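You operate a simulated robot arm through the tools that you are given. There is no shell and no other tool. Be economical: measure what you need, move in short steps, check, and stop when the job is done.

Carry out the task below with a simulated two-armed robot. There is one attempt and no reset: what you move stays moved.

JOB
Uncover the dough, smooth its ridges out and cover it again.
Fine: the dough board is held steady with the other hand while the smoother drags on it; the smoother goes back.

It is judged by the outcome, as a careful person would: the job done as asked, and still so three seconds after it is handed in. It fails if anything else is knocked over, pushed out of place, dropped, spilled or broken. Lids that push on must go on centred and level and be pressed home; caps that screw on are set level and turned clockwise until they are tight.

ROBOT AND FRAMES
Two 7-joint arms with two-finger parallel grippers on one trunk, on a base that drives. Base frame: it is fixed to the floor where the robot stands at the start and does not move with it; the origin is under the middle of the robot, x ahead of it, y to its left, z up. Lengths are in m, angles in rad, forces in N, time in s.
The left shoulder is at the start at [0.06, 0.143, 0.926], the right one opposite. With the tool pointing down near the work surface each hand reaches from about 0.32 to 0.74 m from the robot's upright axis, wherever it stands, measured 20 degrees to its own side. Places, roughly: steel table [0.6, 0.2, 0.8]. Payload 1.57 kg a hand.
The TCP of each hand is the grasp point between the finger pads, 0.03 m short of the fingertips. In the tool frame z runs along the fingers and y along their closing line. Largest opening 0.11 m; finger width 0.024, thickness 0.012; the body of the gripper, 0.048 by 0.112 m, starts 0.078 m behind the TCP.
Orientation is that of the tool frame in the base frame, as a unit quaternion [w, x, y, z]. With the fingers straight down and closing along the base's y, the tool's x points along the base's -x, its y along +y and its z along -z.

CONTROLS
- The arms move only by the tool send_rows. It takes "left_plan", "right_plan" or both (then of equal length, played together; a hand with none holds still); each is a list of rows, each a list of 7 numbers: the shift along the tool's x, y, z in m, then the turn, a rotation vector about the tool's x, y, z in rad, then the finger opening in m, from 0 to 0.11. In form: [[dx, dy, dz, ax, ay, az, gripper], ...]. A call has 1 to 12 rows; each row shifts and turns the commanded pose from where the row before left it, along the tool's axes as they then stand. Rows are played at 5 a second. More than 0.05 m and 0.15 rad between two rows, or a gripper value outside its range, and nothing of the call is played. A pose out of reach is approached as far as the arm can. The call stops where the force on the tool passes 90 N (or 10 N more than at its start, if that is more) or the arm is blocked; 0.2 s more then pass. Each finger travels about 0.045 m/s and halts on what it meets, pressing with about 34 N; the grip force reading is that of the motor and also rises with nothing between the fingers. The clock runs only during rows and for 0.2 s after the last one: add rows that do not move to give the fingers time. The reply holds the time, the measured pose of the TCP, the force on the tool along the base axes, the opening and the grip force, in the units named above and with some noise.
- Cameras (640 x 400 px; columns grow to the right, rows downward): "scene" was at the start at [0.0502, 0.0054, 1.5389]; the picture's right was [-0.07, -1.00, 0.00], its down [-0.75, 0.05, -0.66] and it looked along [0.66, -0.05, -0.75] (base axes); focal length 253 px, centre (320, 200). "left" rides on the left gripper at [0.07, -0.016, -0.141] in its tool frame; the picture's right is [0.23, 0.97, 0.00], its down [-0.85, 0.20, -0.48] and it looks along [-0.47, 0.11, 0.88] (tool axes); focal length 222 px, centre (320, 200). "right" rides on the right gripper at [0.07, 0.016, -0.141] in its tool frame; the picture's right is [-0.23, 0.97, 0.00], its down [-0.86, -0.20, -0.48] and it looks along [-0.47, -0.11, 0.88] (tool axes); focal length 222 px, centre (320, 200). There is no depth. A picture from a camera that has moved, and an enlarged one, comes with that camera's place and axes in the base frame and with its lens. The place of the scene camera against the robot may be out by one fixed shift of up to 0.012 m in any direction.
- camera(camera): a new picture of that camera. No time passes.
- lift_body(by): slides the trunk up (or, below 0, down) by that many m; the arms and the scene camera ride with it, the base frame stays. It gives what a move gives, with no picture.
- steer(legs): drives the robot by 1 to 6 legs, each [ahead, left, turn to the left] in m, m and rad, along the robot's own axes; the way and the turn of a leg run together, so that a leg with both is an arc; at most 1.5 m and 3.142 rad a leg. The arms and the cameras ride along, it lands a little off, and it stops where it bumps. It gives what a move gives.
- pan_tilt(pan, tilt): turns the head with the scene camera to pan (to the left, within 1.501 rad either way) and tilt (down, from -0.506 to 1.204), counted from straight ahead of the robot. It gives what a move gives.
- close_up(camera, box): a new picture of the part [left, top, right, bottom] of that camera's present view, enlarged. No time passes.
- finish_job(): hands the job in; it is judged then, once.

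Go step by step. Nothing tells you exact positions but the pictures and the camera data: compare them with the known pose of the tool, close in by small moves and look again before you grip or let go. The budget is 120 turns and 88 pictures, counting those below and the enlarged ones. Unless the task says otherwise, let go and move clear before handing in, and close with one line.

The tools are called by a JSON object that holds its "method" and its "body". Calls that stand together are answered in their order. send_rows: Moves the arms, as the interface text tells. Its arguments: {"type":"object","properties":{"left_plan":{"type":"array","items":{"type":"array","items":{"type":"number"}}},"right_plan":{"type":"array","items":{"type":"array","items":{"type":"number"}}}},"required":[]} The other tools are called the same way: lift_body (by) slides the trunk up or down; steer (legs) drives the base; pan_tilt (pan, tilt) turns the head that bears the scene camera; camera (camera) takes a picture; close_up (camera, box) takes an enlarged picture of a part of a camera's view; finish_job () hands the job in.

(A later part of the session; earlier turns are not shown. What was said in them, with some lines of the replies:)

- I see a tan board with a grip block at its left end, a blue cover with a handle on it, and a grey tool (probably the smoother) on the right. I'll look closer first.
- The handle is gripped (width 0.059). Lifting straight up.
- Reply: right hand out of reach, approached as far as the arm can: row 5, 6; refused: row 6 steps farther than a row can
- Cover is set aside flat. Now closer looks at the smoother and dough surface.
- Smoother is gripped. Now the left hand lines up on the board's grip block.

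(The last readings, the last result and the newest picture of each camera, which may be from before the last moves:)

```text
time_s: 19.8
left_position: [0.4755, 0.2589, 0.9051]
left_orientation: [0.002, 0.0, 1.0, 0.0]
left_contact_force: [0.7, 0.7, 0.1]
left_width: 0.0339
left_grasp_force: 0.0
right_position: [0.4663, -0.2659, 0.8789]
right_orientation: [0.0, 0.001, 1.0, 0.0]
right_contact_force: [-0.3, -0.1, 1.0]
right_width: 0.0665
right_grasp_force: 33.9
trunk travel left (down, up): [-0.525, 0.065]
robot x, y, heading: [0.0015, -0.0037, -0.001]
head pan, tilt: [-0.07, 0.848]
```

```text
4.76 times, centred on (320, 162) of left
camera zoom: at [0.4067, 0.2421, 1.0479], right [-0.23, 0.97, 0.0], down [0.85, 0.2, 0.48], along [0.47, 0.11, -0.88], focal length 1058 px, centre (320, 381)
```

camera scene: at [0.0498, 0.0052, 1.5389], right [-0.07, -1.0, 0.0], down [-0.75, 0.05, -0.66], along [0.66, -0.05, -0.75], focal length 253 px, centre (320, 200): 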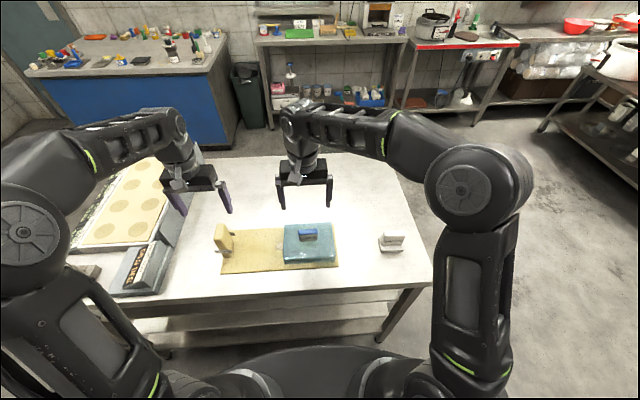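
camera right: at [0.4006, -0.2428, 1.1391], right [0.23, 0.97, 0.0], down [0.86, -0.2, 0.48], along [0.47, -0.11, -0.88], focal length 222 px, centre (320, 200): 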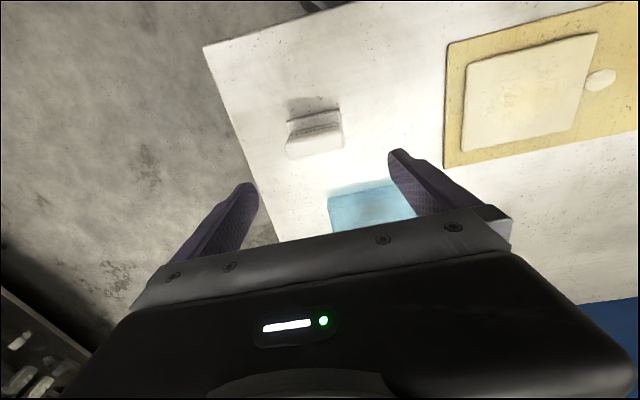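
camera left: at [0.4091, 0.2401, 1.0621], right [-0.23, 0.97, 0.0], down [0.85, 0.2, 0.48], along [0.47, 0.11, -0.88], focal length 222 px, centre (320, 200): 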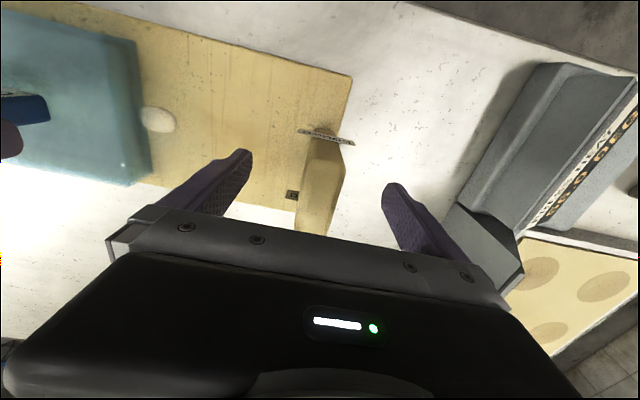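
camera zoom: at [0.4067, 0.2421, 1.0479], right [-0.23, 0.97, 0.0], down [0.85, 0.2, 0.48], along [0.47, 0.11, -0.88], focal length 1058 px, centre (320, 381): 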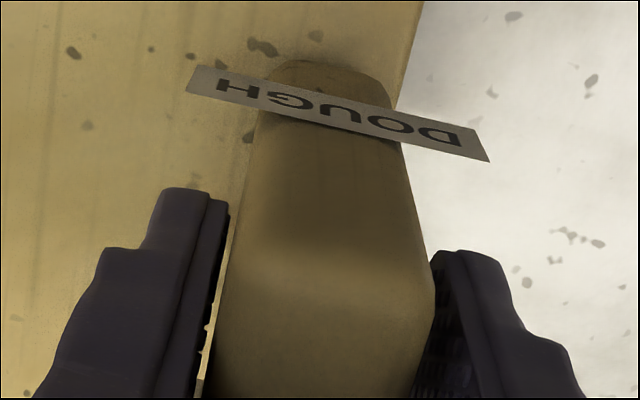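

{"method": "send_rows", "body": {"left_plan": [[0, 0, 0, 0, 0, 0, 0.028], [0, 0, 0, 0, 0, 0, 0.02], [0, 0, 0, 0, 0, 0, 0.01], [0, 0, 0, 0, 0, 0, 0.01]]}}

{"method": "close_up", "body": {"camera": "scene", "box": [200, 190, 280, 270]}}

```text
time_s: 20.8
left_position: [0.4772, 0.2564, 0.905]
left_orientation: [0.0, 0.0, 1.0, -0.001]
left_contact_force: [-0.1, -2.7, 2.2]
left_width: 0.0259
left_grasp_force: 34.0
right_position: [0.4659, -0.2653, 0.8789]
right_orientation: [0.001, -0.001, 1.0, 0.0]
right_contact_force: [0.3, 1.6, 1.3]
right_width: 0.0663
right_grasp_force: 34.3
trunk travel left (down, up): [-0.525, 0.065]
robot x, y, heading: [-0.0019, 0.0, -0.001]
head pan, tilt: [-0.07, 0.848]
```

```text
5.00 times, centred on (240, 230) of scene
camera zoom: at [0.05, 0.0051, 1.5389], right [-0.07, -1.0, 0.0], down [-0.75, 0.05, -0.66], along [0.66, -0.05, -0.75], focal length 1266 px, centre (720, 50)
```

zoom: 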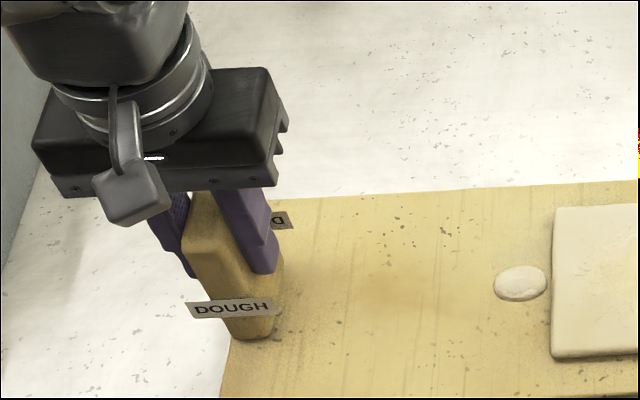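

{"method": "send_rows", "body": {"left_plan": [[0, -0.0015, 0, 0, 0, 0, 0.01], [0, -0.001, 0, 0, 0, 0, 0.01], [0, 0, 0, 0, 0, 0, 0.01], [0, 0, 0, 0, 0, 0, 0.01], [0, 0, 0, 0, 0, 0, 0.01], [0, 0, 0, 0, 0, 0, 0.01], [0, 0, 0, 0, 0, 0, 0.01], [0, 0, 0, 0, 0, 0, 0.01], [0, 0, 0, 0, 0, 0, 0.01]], "right_plan": [[0, 0, -0.02, 0, 0, 0, 0.04], [0, 0, -0.03, 0, 0, 0, 0.04], [0, 0, -0.03, 0, 0, 0, 0.04], [-0.003, 0.045, 0, 0, 0, 0, 0.04], [-0.003, 0.045, 0, 0, 0, 0, 0.04], [-0.003, 0.045, 0, 0, 0, 0, 0.04], [-0.004, 0.045, 0, 0, 0, 0, 0.04], [0, 0.045, 0, 0, 0, 0, 0.04], [0, 0, 0, 0, 0, 0, 0.04]]}}

{"method": "close_up", "body": {"camera": "right", "box": [160, 40, 480, 240]}}

{"method": "close_up", "body": {"camera": "scene", "box": [200, 170, 360, 270]}}

```text
time_s: 22.8
left_position: [0.4759, 0.2557, 0.9048]
left_orientation: [0.0, 0.0, 1.0, 0.0]
left_contact_force: [-2.1, -0.8, 5.1]
left_width: 0.0258
left_grasp_force: 34.6
right_position: [0.4761, -0.0408, 0.9585]
right_orientation: [0.0, 0.0, 1.0, 0.0]
right_contact_force: [-0.4, 0.1, -1.6]
right_width: 0.0667
right_grasp_force: 34.0
trunk travel left (down, up): [-0.525, 0.065]
robot x, y, heading: [-0.0017, 0.0016, -0.001]
head pan, tilt: [-0.07, 0.848]
```

```text
2.00 times, centred on (320, 140) of right
camera zoom: at [0.4075, -0.0247, 1.1012], right [0.23, 0.97, 0.0], down [0.85, -0.2, 0.48], along [0.47, -0.11, -0.88], focal length 444 px, centre (320, 320)
```

zoom: 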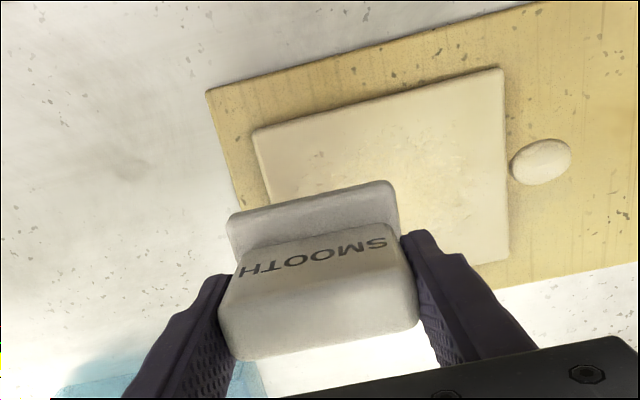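

```text
4.00 times, centred on (280, 220) of scene
camera zoom: at [0.0496, 0.0052, 1.5389], right [-0.07, -1.0, 0.0], down [-0.75, 0.05, -0.66], along [0.66, -0.05, -0.75], focal length 1012 px, centre (480, 120)
```

zoom: 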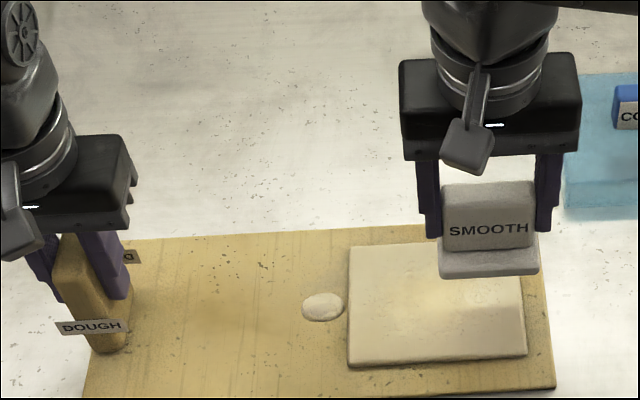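

{"method": "send_rows", "body": {"right_plan": [[-0.002, 0.008, 0.03, 0, 0, 0, 0.04], [0, 0, 0.02, 0, 0, 0, 0.04], [0, 0, 0.005, 0, 0, 0, 0.04], [0, 0, 0, 0, 0, 0, 0.04]]}}

{"method": "close_up", "body": {"camera": "scene", "box": [270, 210, 350, 270]}}

```text
time_s: 23.8
left_position: [0.4759, 0.2551, 0.9051]
left_orientation: [0.001, 0.0, 1.0, 0.0]
left_contact_force: [-2.0, -1.9, 4.3]
left_width: 0.0261
left_grasp_force: 34.2
right_position: [0.4808, -0.0341, 0.9043]
right_orientation: [0.0, 0.0, 1.0, 0.001]
right_contact_force: [0.8, 0.3, -1.5]
right_width: 0.0665
right_grasp_force: 34.1
trunk travel left (down, up): [-0.525, 0.065]
robot x, y, heading: [-0.0013, -0.0009, 0.005]
head pan, tilt: [-0.07, 0.848]
```

```text
6.67 times, centred on (310, 240) of scene
camera zoom: at [0.0497, 0.0052, 1.5389], right [-0.07, -1.0, 0.0], down [-0.75, 0.05, -0.66], along [0.66, -0.05, -0.75], focal length 1687 px, centre (387, -67)
```

zoom: 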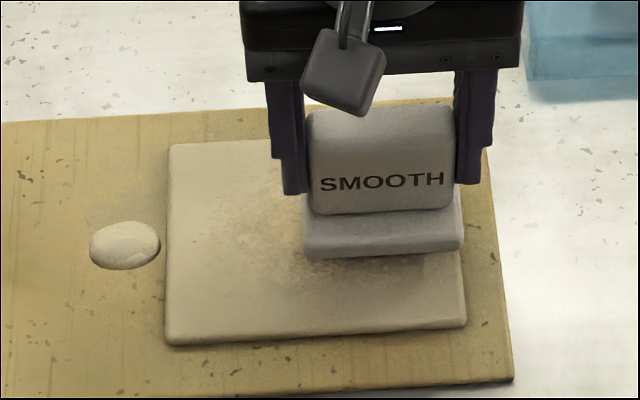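

{"method": "send_rows", "body": {"right_plan": [[0, 0, 0.005, 0, 0, 0, 0.04], [0, 0, 0.003, 0, 0, 0, 0.04], [0, 0, 0, 0, 0, 0, 0.04]]}}

```text
time_s: 24.6
left_position: [0.4759, 0.2557, 0.905]
left_orientation: [0.001, 0.0, 1.0, 0.0]
left_contact_force: [-1.8, -1.0, 4.8]
left_width: 0.0255
left_grasp_force: 33.8
right_position: [0.4803, -0.0332, 0.8963]
right_orientation: [-0.001, 0.0, 1.0, 0.0]
right_contact_force: [-0.2, -0.5, -0.9]
right_width: 0.0667
right_grasp_force: 34.0
trunk travel left (down, up): [-0.525, 0.065]
robot x, y, heading: [-0.0014, 0.0025, -0.001]
head pan, tilt: [-0.07, 0.848]
```

{"method": "send_rows", "body": {"right_plan": [[0, 0, 0.003, 0, 0, 0, 0.04], [0, 0, 0, 0, 0, 0, 0.04]]}}

{"method": "close_up", "body": {"camera": "scene", "box": [270, 210, 350, 270]}}

```text
time_s: 25.2
left_position: [0.4766, 0.2561, 0.9063]
left_orientation: [0.0, -0.001, 1.0, 0.0]
left_contact_force: [-0.6, -1.1, 2.8]
left_width: 0.0258
left_grasp_force: 33.8
right_position: [0.48, -0.0331, 0.8933]
right_orientation: [0.0, 0.0, 1.0, 0.0]
right_contact_force: [-1.3, -0.7, 2.7]
right_width: 0.0664
right_grasp_force: 33.7
trunk travel left (down, up): [-0.525, 0.065]
robot x, y, heading: [0.003, 0.0017, 0.001]
head pan, tilt: [-0.07, 0.848]
```

```text
6.67 times, centred on (310, 240) of scene
camera zoom: at [0.0496, 0.0052, 1.539], right [-0.07, -1.0, 0.0], down [-0.75, 0.05, -0.66], along [0.66, -0.05, -0.75], focal length 1687 px, centre (387, -67)
```

zoom: 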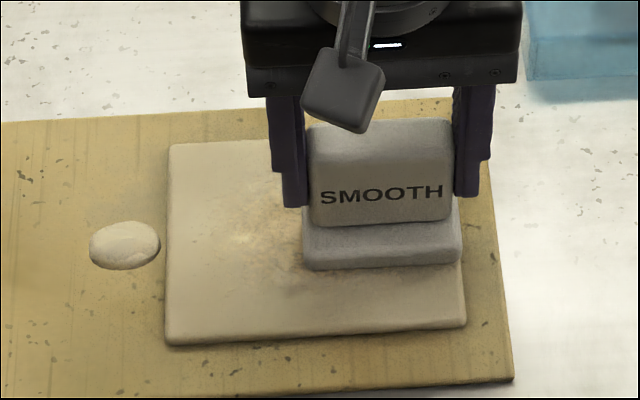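

Contact with the dough. A first gentle stroke along the middle lane, left hand holding.

{"method": "send_rows", "body": {"right_plan": [[0, 0, 0.001, 0, 0, 0, 0.04], [0, 0.01, 0, 0, 0, 0, 0.04], [0, 0.015, 0, 0, 0, 0, 0.04], [0, 0.015, 0, 0, 0, 0, 0.04], [0, 0.015, 0, 0, 0, 0, 0.04], [0, 0.008, 0, 0, 0, 0, 0.04]]}}

{"method": "close_up", "body": {"camera": "scene", "box": [270, 210, 350, 270]}}

```text
time_s: 26.6
left_position: [0.476, 0.2575, 0.9057]
left_orientation: [0.001, -0.001, 1.0, 0.001]
left_contact_force: [2.3, 24.2, -0.1]
left_width: 0.0259
left_grasp_force: 33.4
right_position: [0.4816, 0.0298, 0.8924]
right_orientation: [0.0, 0.001, 1.0, 0.001]
right_contact_force: [0.5, -20.2, 26.9]
right_width: 0.0665
right_grasp_force: 34.1
trunk travel left (down, up): [-0.525, 0.065]
robot x, y, heading: [0.0002, 0.0034, 0.004]
head pan, tilt: [-0.07, 0.848]
```

```text
6.67 times, centred on (310, 240) of scene
camera zoom: at [0.049, 0.0063, 1.5391], right [-0.07, -1.0, 0.0], down [-0.75, 0.05, -0.66], along [0.66, -0.05, -0.75], focal length 1687 px, centre (387, -67)
```

zoom: 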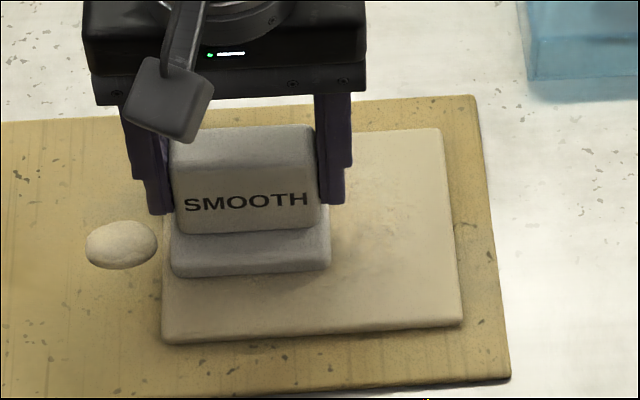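

{"method": "send_rows", "body": {"right_plan": [[0, -0.013, -0.0005, 0, 0, 0, 0.04], [0, -0.016, 0, 0, 0, 0, 0.04], [0, -0.016, 0, 0, 0, 0, 0.04], [0, -0.016, 0, 0, 0, 0, 0.04], [-0.013, 0, 0, 0, 0, 0, 0.04], [-0.013, 0, 0, 0, 0, 0, 0.04], [0, 0.012, 0, 0, 0, 0, 0.04], [0, 0.016, 0, 0, 0, 0, 0.04], [0, 0.016, 0, 0, 0, 0, 0.04], [0, 0.016, 0, 0, 0, 0, 0.04], [0, 0, 0, 0, 0, 0, 0.04]]}}

{"method": "close_up", "body": {"camera": "scene", "box": [270, 210, 350, 270]}}

```text
time_s: 29.0
left_position: [0.4748, 0.2573, 0.9047]
left_orientation: [0.001, 0.0, 1.0, 0.0]
left_contact_force: [0.3, 12.7, 5.0]
left_width: 0.0269
left_grasp_force: 34.2
right_position: [0.506, 0.0297, 0.8934]
right_orientation: [0.001, 0.0, 1.0, 0.0]
right_contact_force: [1.7, -7.9, 8.5]
right_width: 0.0666
right_grasp_force: 33.7
trunk travel left (down, up): [-0.525, 0.065]
robot x, y, heading: [-0.0009, -0.0004, -0.002]
head pan, tilt: [-0.07, 0.848]
```

```text
6.67 times, centred on (310, 240) of scene
camera zoom: at [0.0493, 0.006, 1.539], right [-0.07, -1.0, 0.0], down [-0.75, 0.05, -0.66], along [0.66, -0.05, -0.75], focal length 1687 px, centre (387, -67)
```

zoom: 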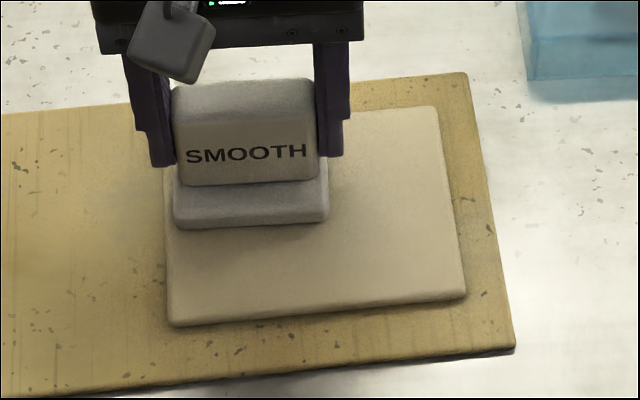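

Dragging in x swung the board a little. I'll lift, go to the right end, and draw it back the other way; afterwards I'll lift between lanes.

{"method": "send_rows", "body": {"right_plan": [[0, 0, -0.008, 0, 0, 0, 0.04], [0, -0.03, 0, 0, 0, 0, 0.04], [0, -0.035, 0, 0, 0, 0, 0.04], [0, 0, 0.0083, 0, 0, 0, 0.04], [0, 0, 0, 0, 0, 0, 0.04], [0.008, 0, 0, 0, 0, 0, 0.04], [0.008, 0, 0, 0, 0, 0, 0.04], [0, 0, 0, 0, 0, 0, 0.04]]}}

{"method": "close_up", "body": {"camera": "scene", "box": [200, 190, 360, 290]}}

```text
time_s: 30.8
left_position: [0.4755, 0.2556, 0.9062]
left_orientation: [0.001, 0.0, 1.0, 0.0]
left_contact_force: [-0.6, -3.7, 6.3]
left_width: 0.026
left_grasp_force: 33.6
right_position: [0.4922, -0.0361, 0.8925]
right_orientation: [0.001, 0.0, 1.0, 0.001]
right_contact_force: [3.3, -0.4, 4.6]
right_width: 0.0664
right_grasp_force: 34.4
trunk travel left (down, up): [-0.525, 0.065]
robot x, y, heading: [0.0007, 0.003, -0.004]
head pan, tilt: [-0.07, 0.848]
```

```text
4.00 times, centred on (280, 240) of scene
camera zoom: at [0.0498, 0.005, 1.539], right [-0.07, -1.0, 0.0], down [-0.75, 0.05, -0.66], along [0.66, -0.05, -0.75], focal length 1012 px, centre (480, 40)
```

zoom: 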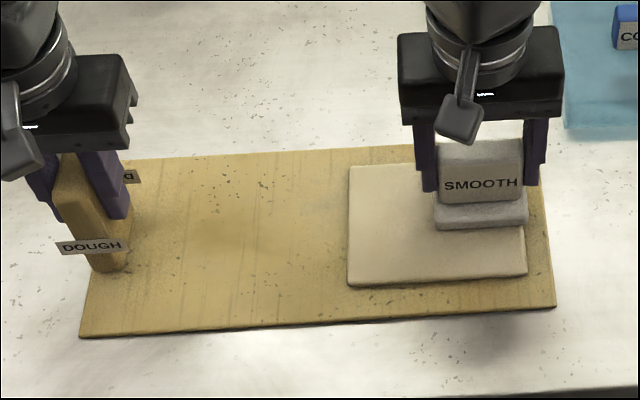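

{"method": "camera", "body": {"camera": "scene"}}

{"method": "camera", "body": {"camera": "right"}}

{"method": "camera", "body": {"camera": "left"}}

```text
37 pictures are left
camera scene: at [0.0498, 0.005, 1.539], right [-0.07, -1.0, 0.0], down [-0.75, 0.05, -0.66], along [0.66, -0.05, -0.75], focal length 253 px, centre (320, 200)
```

scene: 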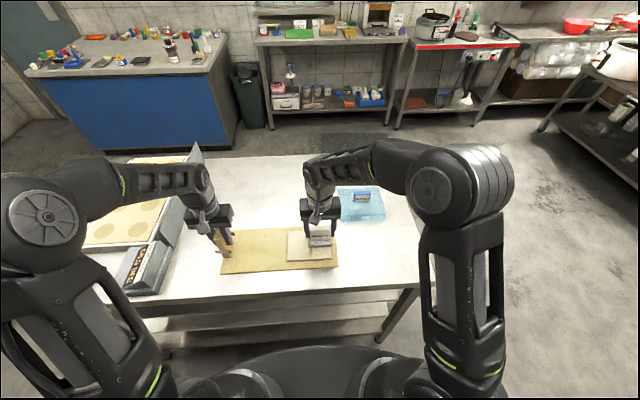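

```text
36 pictures are left
camera right: at [0.4212, -0.02, 1.0358], right [0.23, 0.97, 0.0], down [0.85, -0.2, 0.48], along [0.47, -0.11, -0.88], focal length 222 px, centre (320, 200)
```

right: 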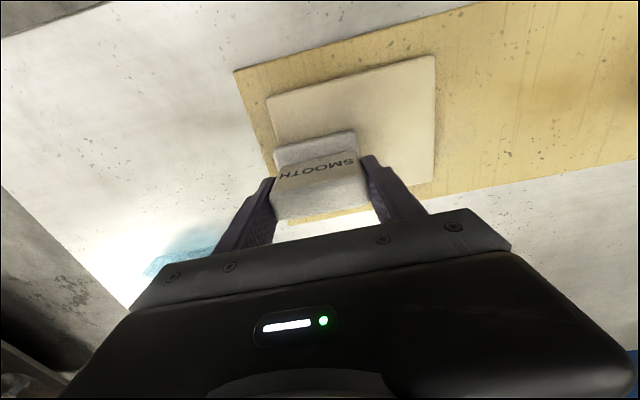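

```text
35 pictures are left
camera left: at [0.4062, 0.2396, 1.0481], right [-0.23, 0.97, 0.0], down [0.85, 0.2, 0.48], along [0.47, 0.11, -0.88], focal length 222 px, centre (320, 200)
```

left: 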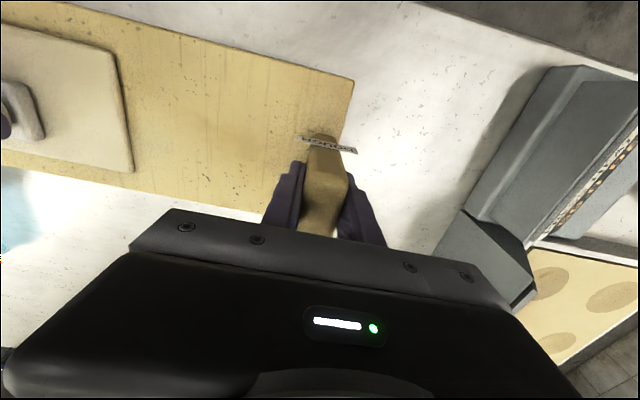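

The dough now looks smooth, and the marker blob has vanished with the ridges. The board is back in line. One gentle stroke along the near lane for completeness, then lift.

{"method": "send_rows", "body": {"right_plan": [[0, 0, -0.008, 0, 0, 0, 0.04], [0.022, 0, 0, 0, 0, 0, 0.04], [0.022, 0, 0, 0, 0, 0, 0.04], [0, 0, 0.0083, 0, 0, 0, 0.04], [0, 0.013, 0, 0, 0, 0, 0.04], [0, 0.016, 0, 0, 0, 0, 0.04], [0, 0.016, 0, 0, 0, 0, 0.04], [0, 0.016, 0, 0, 0, 0, 0.04], [0, 0, 0, 0, 0, 0, 0.04], [0, 0, -0.02, 0, 0, 0, 0.04], [0, 0, -0.04, 0, 0, 0, 0.04], [0, 0, 0, 0, 0, 0, 0.04]]}}

{"method": "close_up", "body": {"camera": "scene", "box": [200, 190, 360, 290]}}

```text
time_s: 33.4
left_position: [0.4763, 0.2539, 0.9067]
left_orientation: [0.002, 0.001, 1.0, 0.0]
left_contact_force: [0.4, -3.5, 5.6]
left_width: 0.0255
left_grasp_force: 34.1
right_position: [0.4474, 0.0249, 0.9532]
right_orientation: [0.0, 0.0, 1.0, -0.001]
right_contact_force: [-0.1, 0.4, -0.7]
right_width: 0.0665
right_grasp_force: 34.0
trunk travel left (down, up): [-0.525, 0.065]
robot x, y, heading: [-0.0007, 0.0012, -0.001]
head pan, tilt: [-0.07, 0.848]
```

```text
4.00 times, centred on (280, 240) of scene
camera zoom: at [0.0499, 0.0048, 1.5389], right [-0.07, -1.0, 0.0], down [-0.75, 0.05, -0.66], along [0.66, -0.05, -0.75], focal length 1012 px, centre (480, 40)
```

zoom: 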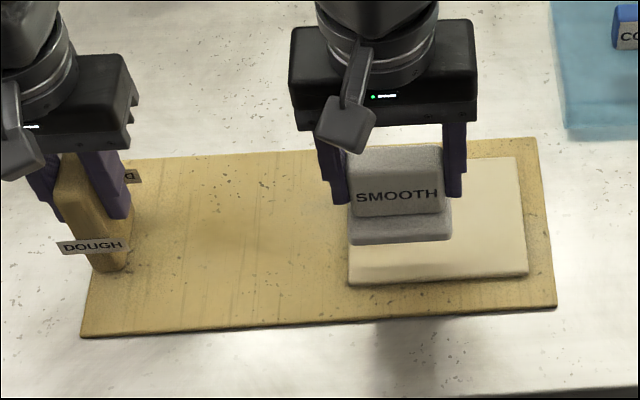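

{"method": "send_rows", "body": {"right_plan": [[-0.003, -0.0412, 0, 0, 0, 0, 0.04], [-0.003, -0.0412, 0, 0, 0, 0, 0.04], [-0.003, -0.0412, 0, 0, 0, 0, 0.04], [-0.003, -0.0412, 0, 0, 0, 0, 0.04], [-0.003, -0.0412, 0, 0, 0, 0, 0.04], [-0.003, -0.0412, 0, 0, 0, 0, 0.04], [-0.001, -0.0412, 0, 0, 0, 0, 0.04], [0, 0, 0.03, 0, 0, 0, 0.04], [0, 0, 0.03, 0, 0, 0, 0.04], [0, 0, 0.009, 0, 0, 0, 0.04], [0, 0, 0, 0, 0, 0, 0.04]]}}

{"method": "close_up", "body": {"camera": "scene", "box": [345, 190, 445, 260]}}

```text
time_s: 35.8
left_position: [0.4761, 0.2556, 0.9057]
left_orientation: [0.001, 0.0, 1.0, 0.0]
left_contact_force: [-0.7, 1.0, 6.4]
left_width: 0.0258
left_grasp_force: 34.7
right_position: [0.4651, -0.2632, 0.8838]
right_orientation: [-0.001, 0.0, 1.0, 0.0]
right_contact_force: [0.5, -0.6, -0.6]
right_width: 0.0662
right_grasp_force: 34.2
trunk travel left (down, up): [-0.525, 0.065]
robot x, y, heading: [-0.0006, 0.0033, 0.003]
head pan, tilt: [-0.07, 0.848]
```

```text
5.71 times, centred on (395, 225) of scene
camera zoom: at [0.0496, 0.0052, 1.5389], right [-0.07, -1.0, 0.0], down [-0.75, 0.05, -0.66], along [0.66, -0.05, -0.75], focal length 1446 px, centre (-109, 57)
```

zoom: 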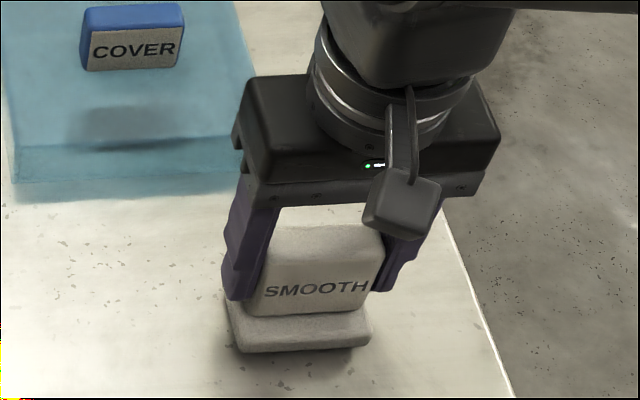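

{"method": "send_rows", "body": {"right_plan": [[-0.001, 0, 0.003, 0, 0, 0, 0.04], [0, 0, 0.002, 0, 0, 0, 0.04], [0, 0, 0, 0, 0, 0, 0.04]]}}

```text
time_s: 36.6
left_position: [0.4758, 0.2558, 0.9059]
left_orientation: [0.001, 0.0, 1.0, 0.0]
left_contact_force: [3.3, -1.4, 2.0]
left_width: 0.026
left_grasp_force: 33.7
right_position: [0.4667, -0.2626, 0.8796]
right_orientation: [0.001, 0.0, 1.0, 0.0]
right_contact_force: [-2.4, 0.3, 8.8]
right_width: 0.0662
right_grasp_force: 34.1
trunk travel left (down, up): [-0.525, 0.065]
robot x, y, heading: [-0.0004, -0.0018, -0.002]
head pan, tilt: [-0.07, 0.848]
```

{"method": "send_rows", "body": {"left_plan": [[0, 0, 0, 0, 0, 0, 0.04], [0, 0, 0, 0, 0, 0, 0.06], [0, 0, 0, 0, 0, 0, 0.08], [0, 0, -0.03, 0, 0, 0, 0.09], [0, 0, -0.04, 0, 0, 0, 0.09], [0, 0, -0.04, 0, 0, 0, 0.09], [0, 0, -0.02, 0, 0, 0, 0.09], [0, 0, 0, 0, 0, 0, 0.09], [0, 0, 0, 0, 0, 0, 0.09], [0, 0, 0, 0, 0, 0, 0.09], [0, 0, 0, 0, 0, 0, 0.09], [0, 0, 0, 0, 0, 0, 0.09]], "right_plan": [[0, 0, 0, 0, 0, 0, 0.08], [0, 0, 0, 0, 0, 0, 0.1], [0, 0, 0, 0, 0, 0, 0.1], [0, 0, -0.03, 0, 0, 0, 0.1], [0, 0, -0.03, 0, 0, 0, 0.1], [0, 0, -0.04, 0, 0, 0, 0.1], [0, 0, 0, 0, 0, 0, 0.1], [-0.04, 0.017, 0, 0, 0, 0, 0.1], [-0.04, 0.017, 0, 0, 0, 0, 0.1], [-0.04, 0.017, 0, 0, 0, 0, 0.1], [-0.04, 0.018, 0, 0, 0, 0, 0.1], [-0.009, 0, 0.03, 0, 0, 0, 0.1]]}}

{"method": "close_up", "body": {"camera": "scene", "box": [200, 150, 440, 300]}}

{"method": "close_up", "body": {"camera": "right", "box": [200, 60, 440, 210]}}

```text
time_s: 39.2
left_position: [0.4763, 0.2547, 1.0336]
left_orientation: [-0.001, 0.0, 1.0, 0.0]
left_contact_force: [-0.2, 0.2, 0.9]
left_width: 0.0898
left_grasp_force: 0.1
right_position: [0.6353, -0.194, 0.9481]
right_orientation: [0.0, 0.0, 1.0, 0.0]
right_contact_force: [0.0, -0.5, -0.5]
right_width: 0.1001
right_grasp_force: 0.1
trunk travel left (down, up): [-0.525, 0.065]
robot x, y, heading: [-0.0027, -0.0023, 0.002]
head pan, tilt: [-0.07, 0.848]
```

```text
2.67 times, centred on (320, 225) of scene
camera zoom: at [0.0506, 0.0051, 1.5389], right [-0.07, -1.0, 0.0], down [-0.75, 0.05, -0.66], along [0.66, -0.05, -0.75], focal length 675 px, centre (320, 133)
```

zoom: 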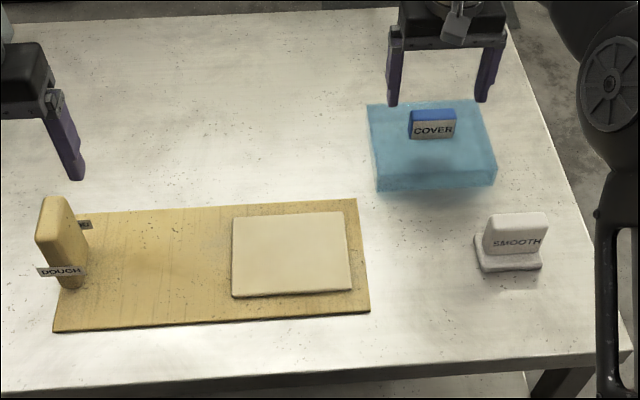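

```text
2.67 times, centred on (320, 135) of right
camera zoom: at [0.5655, -0.1776, 1.0904], right [0.23, 0.97, 0.0], down [0.86, -0.2, 0.48], along [0.47, -0.11, -0.88], focal length 592 px, centre (320, 373)
```

zoom: 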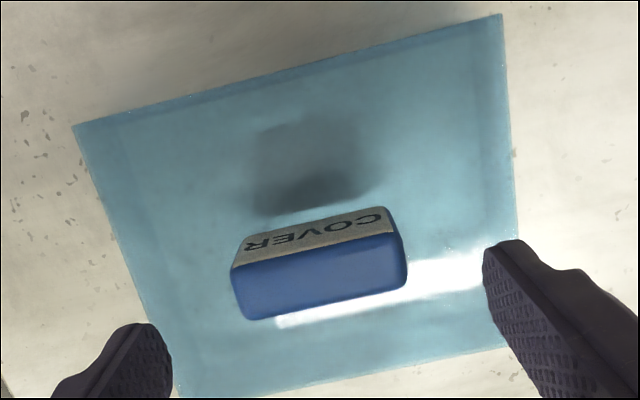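

Everything is back in place and the dough is smooth. Re-gripping the cover.

{"method": "send_rows", "body": {"right_plan": [[0, 0, 0.02, 0, 0, 0, 0.1], [0, 0, 0.02, 0, 0, 0, 0.09], [0, 0, 0.01, 0, 0, 0, 0.08], [0, 0, 0, 0, 0, 0, 0.06], [0, 0, 0, 0, 0, 0, 0.04], [0, 0, 0, 0, 0, 0, 0.04], [0, 0, 0, 0, 0, 0, 0.04]]}}

```text
time_s: 40.8
left_position: [0.4756, 0.2541, 1.0349]
left_orientation: [0.0, 0.0, 1.0, 0.0]
left_contact_force: [0.2, 0.0, -0.5]
left_width: 0.0899
left_grasp_force: 0.0
right_position: [0.6354, -0.1939, 0.8984]
right_orientation: [0.0, 0.0, 1.0, 0.0]
right_contact_force: [-0.4, 0.0, 0.4]
right_width: 0.0593
right_grasp_force: 34.4
trunk travel left (down, up): [-0.525, 0.065]
robot x, y, heading: [0.0016, -0.0006, -0.003]
head pan, tilt: [-0.07, 0.848]
```

{"method": "send_rows", "body": {"right_plan": [[0, 0, -0.03, 0, 0, 0, 0.04], [0, 0, -0.04, 0, 0, 0, 0.04], [0, 0, -0.04, 0, 0, 0, 0.04], [0.0251, 0.0323, 0, 0, 0, 0, 0.04], [0.0251, 0.0323, 0, 0, 0, 0, 0.04], [0.0251, 0.0323, 0, 0, 0, 0, 0.04], [0.0251, 0.0323, 0, 0, 0, 0, 0.04], [0.0251, 0.0323, 0, 0, 0, 0, 0.04], [0.0251, 0.0323, 0, 0, 0, 0, 0.04], [0, 0, 0.03, 0, 0, 0, 0.04], [0, 0, 0.02, 0, 0, 0, 0.04], [0, 0, 0, 0, 0, 0, 0.04]]}}

{"method": "close_up", "body": {"camera": "scene", "box": [270, 190, 350, 270]}}

{"method": "close_up", "body": {"camera": "right", "box": [160, 20, 480, 220]}}

```text
time_s: 43.4
left_position: [0.477, 0.2556, 1.034]
left_orientation: [0.0, 0.0, 1.0, 0.0]
left_contact_force: [-0.7, 0.1, 0.4]
left_width: 0.0898
left_grasp_force: 0.0
right_position: [0.4858, -0.001, 0.9575]
right_orientation: [0.0, 0.001, 1.0, 0.0]
right_contact_force: [1.2, 0.9, -1.1]
right_width: 0.0596
right_grasp_force: 33.9
trunk travel left (down, up): [-0.525, 0.065]
robot x, y, heading: [0.0037, 0.0036, -0.003]
head pan, tilt: [-0.07, 0.848]
```

```text
5.00 times, centred on (310, 230) of scene
camera zoom: at [0.0504, 0.0054, 1.5389], right [-0.07, -1.0, 0.0], down [-0.75, 0.05, -0.66], along [0.66, -0.05, -0.75], focal length 1266 px, centre (370, 50)
```

zoom: 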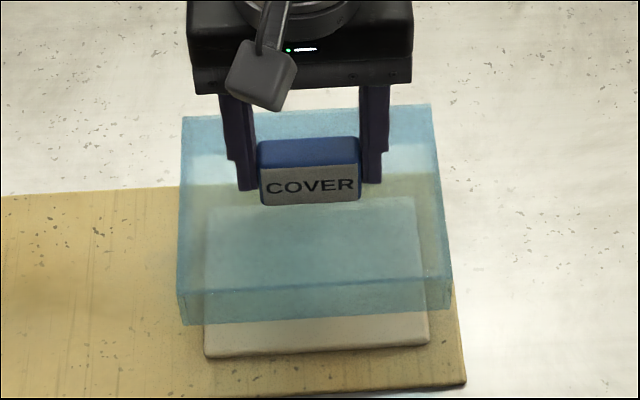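

```text
2.00 times, centred on (320, 120) of right
camera zoom: at [0.4159, 0.0159, 1.1002], right [0.23, 0.97, 0.0], down [0.85, -0.2, 0.48], along [0.47, -0.11, -0.88], focal length 444 px, centre (320, 360)
```

zoom: 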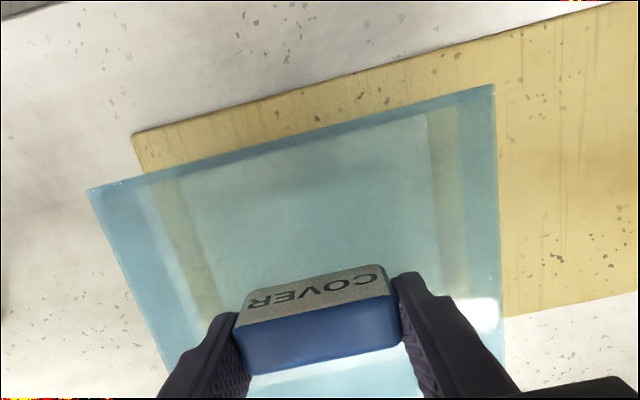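

{"method": "send_rows", "body": {"right_plan": [[0.001, 0.0007, 0.02, 0, 0, 0, 0.04], [0, 0, 0.015, 0, 0, 0, 0.04], [0, 0, 0.01, 0, 0, 0, 0.04], [0, 0, 0, 0, 0, 0, 0.04]]}}

{"method": "close_up", "body": {"camera": "scene", "box": [270, 190, 350, 270]}}

```text
time_s: 44.4
left_position: [0.477, 0.2548, 1.0352]
left_orientation: [0.0, 0.0, 1.0, 0.0]
left_contact_force: [-0.1, 0.1, 0.7]
left_width: 0.0902
left_grasp_force: 0.0
right_position: [0.4836, 0.0007, 0.9137]
right_orientation: [0.0, 0.001, 1.0, 0.0]
right_contact_force: [0.4, -0.6, -1.3]
right_width: 0.0594
right_grasp_force: 34.3
trunk travel left (down, up): [-0.525, 0.065]
robot x, y, heading: [-0.0017, -0.0019, 0.001]
head pan, tilt: [-0.07, 0.848]
```

```text
5.00 times, centred on (310, 230) of scene
camera zoom: at [0.0502, 0.0055, 1.5389], right [-0.07, -1.0, 0.0], down [-0.75, 0.05, -0.66], along [0.66, -0.05, -0.75], focal length 1266 px, centre (370, 50)
```

zoom: 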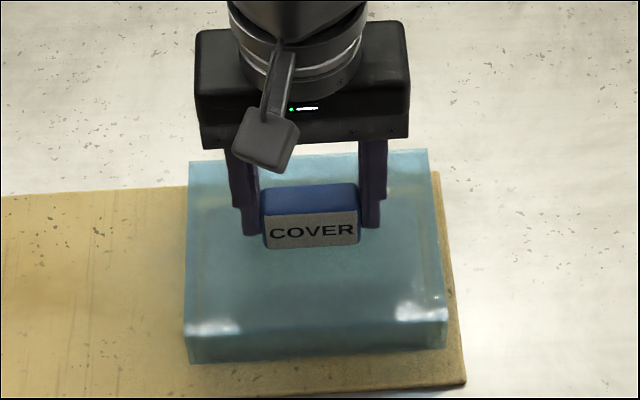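

{"method": "send_rows", "body": {"right_plan": [[0, 0, 0.005, 0, 0, 0, 0.04], [0, 0, 0.004, 0, 0, 0, 0.04], [0, 0, 0.001, 0, 0, 0, 0.04], [0, 0, 0, 0, 0, 0, 0.04]]}}

{"method": "close_up", "body": {"camera": "scene", "box": [270, 190, 350, 270]}}

```text
time_s: 45.4
left_position: [0.4761, 0.2552, 1.036]
left_orientation: [0.0, 0.0, 1.0, 0.0]
left_contact_force: [-0.3, 0.1, -0.7]
left_width: 0.0899
left_grasp_force: 0.0
right_position: [0.4849, 0.0009, 0.903]
right_orientation: [0.0, 0.0, 1.0, 0.0]
right_contact_force: [1.0, -1.4, 2.9]
right_width: 0.0591
right_grasp_force: 33.8
trunk travel left (down, up): [-0.525, 0.065]
robot x, y, heading: [0.0039, 0.0011, -0.002]
head pan, tilt: [-0.07, 0.848]
```

```text
5.00 times, centred on (310, 230) of scene
camera zoom: at [0.0501, 0.0054, 1.539], right [-0.07, -1.0, 0.0], down [-0.75, 0.05, -0.66], along [0.66, -0.05, -0.75], focal length 1266 px, centre (370, 50)
```

zoom: 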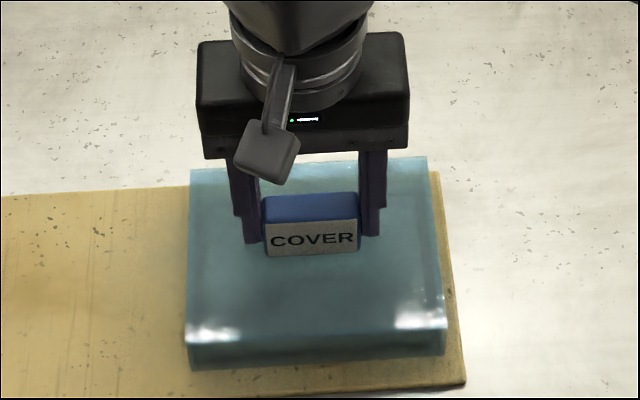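

Cover is seated at its original pose with contact. A light press, then release and clear both hands.

{"method": "send_rows", "body": {"right_plan": [[0, 0, 0.001, 0, 0, 0, 0.04], [0, 0, 0, 0, 0, 0, 0.04], [0, 0, 0, 0, 0, 0, 0.075], [0, 0, 0, 0, 0, 0, 0.1], [0, 0, 0, 0, 0, 0, 0.1], [0, 0, -0.03, 0, 0, 0, 0.1], [0, 0, -0.04, 0, 0, 0, 0.1], [0, 0, -0.04, 0, 0, 0, 0.1], [0, -0.04, -0.02, 0, 0, 0, 0.1], [0, -0.04, 0, 0, 0, 0, 0.1], [0, -0.04, 0, 0, 0, 0, 0.1], [0, 0, 0, 0, 0, 0, 0.1]]}}

{"method": "close_up", "body": {"camera": "scene", "box": [200, 150, 440, 300]}}

{"method": "camera", "body": {"camera": "right"}}

```text
time_s: 48.0
left_position: [0.4767, 0.2564, 1.0346]
left_orientation: [0.0, 0.0, 1.0, 0.0]
left_contact_force: [-0.8, -0.6, 0.3]
left_width: 0.09
left_grasp_force: 0.1
right_position: [0.4841, -0.1196, 1.0336]
right_orientation: [0.0, 0.0, 1.0, 0.0]
right_contact_force: [-0.3, -0.2, 0.0]
right_width: 0.0999
right_grasp_force: 0.2
trunk travel left (down, up): [-0.525, 0.065]
robot x, y, heading: [0.0034, 0.0013, 0.002]
head pan, tilt: [-0.07, 0.848]
```

```text
2.67 times, centred on (320, 225) of scene
camera zoom: at [0.0504, 0.0061, 1.5389], right [-0.07, -1.0, 0.0], down [-0.75, 0.05, -0.66], along [0.66, -0.05, -0.75], focal length 675 px, centre (320, 133)
```

zoom: 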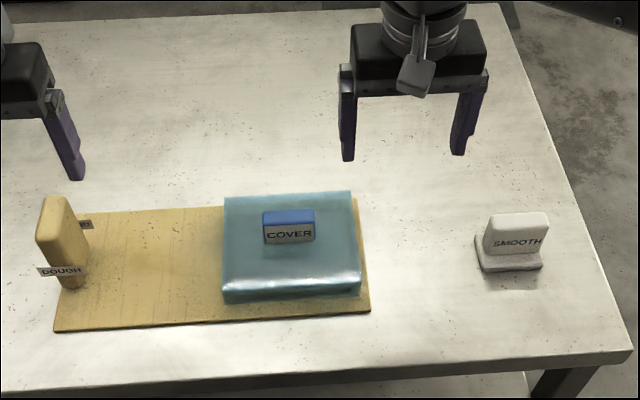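

```text
25 pictures are left
camera right: at [0.4136, -0.1029, 1.1754], right [0.23, 0.97, 0.0], down [0.86, -0.2, 0.48], along [0.47, -0.11, -0.88], focal length 222 px, centre (320, 200)
```

right: 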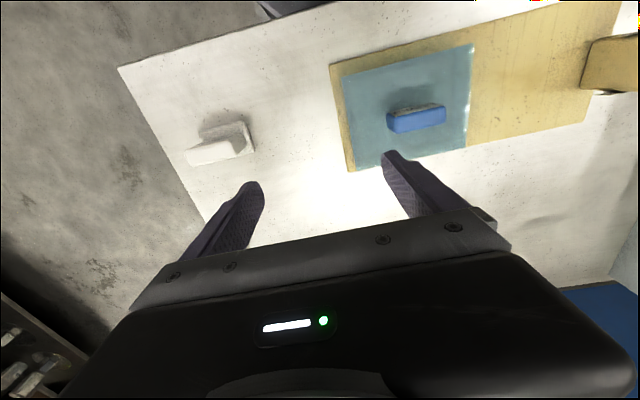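

The cover, board and smoother look back at their starting places, and both hands are clear, so I'm handing in.

{"method": "finish_job", "body": {}}

```text
The job is handed in.
```

The dough is uncovered, smoothed and covered again, and the smoother is back in its place. The left hand held the board during the strokes, but the board still swung about 2 cm at its right end, and I drew it back to its starting position.
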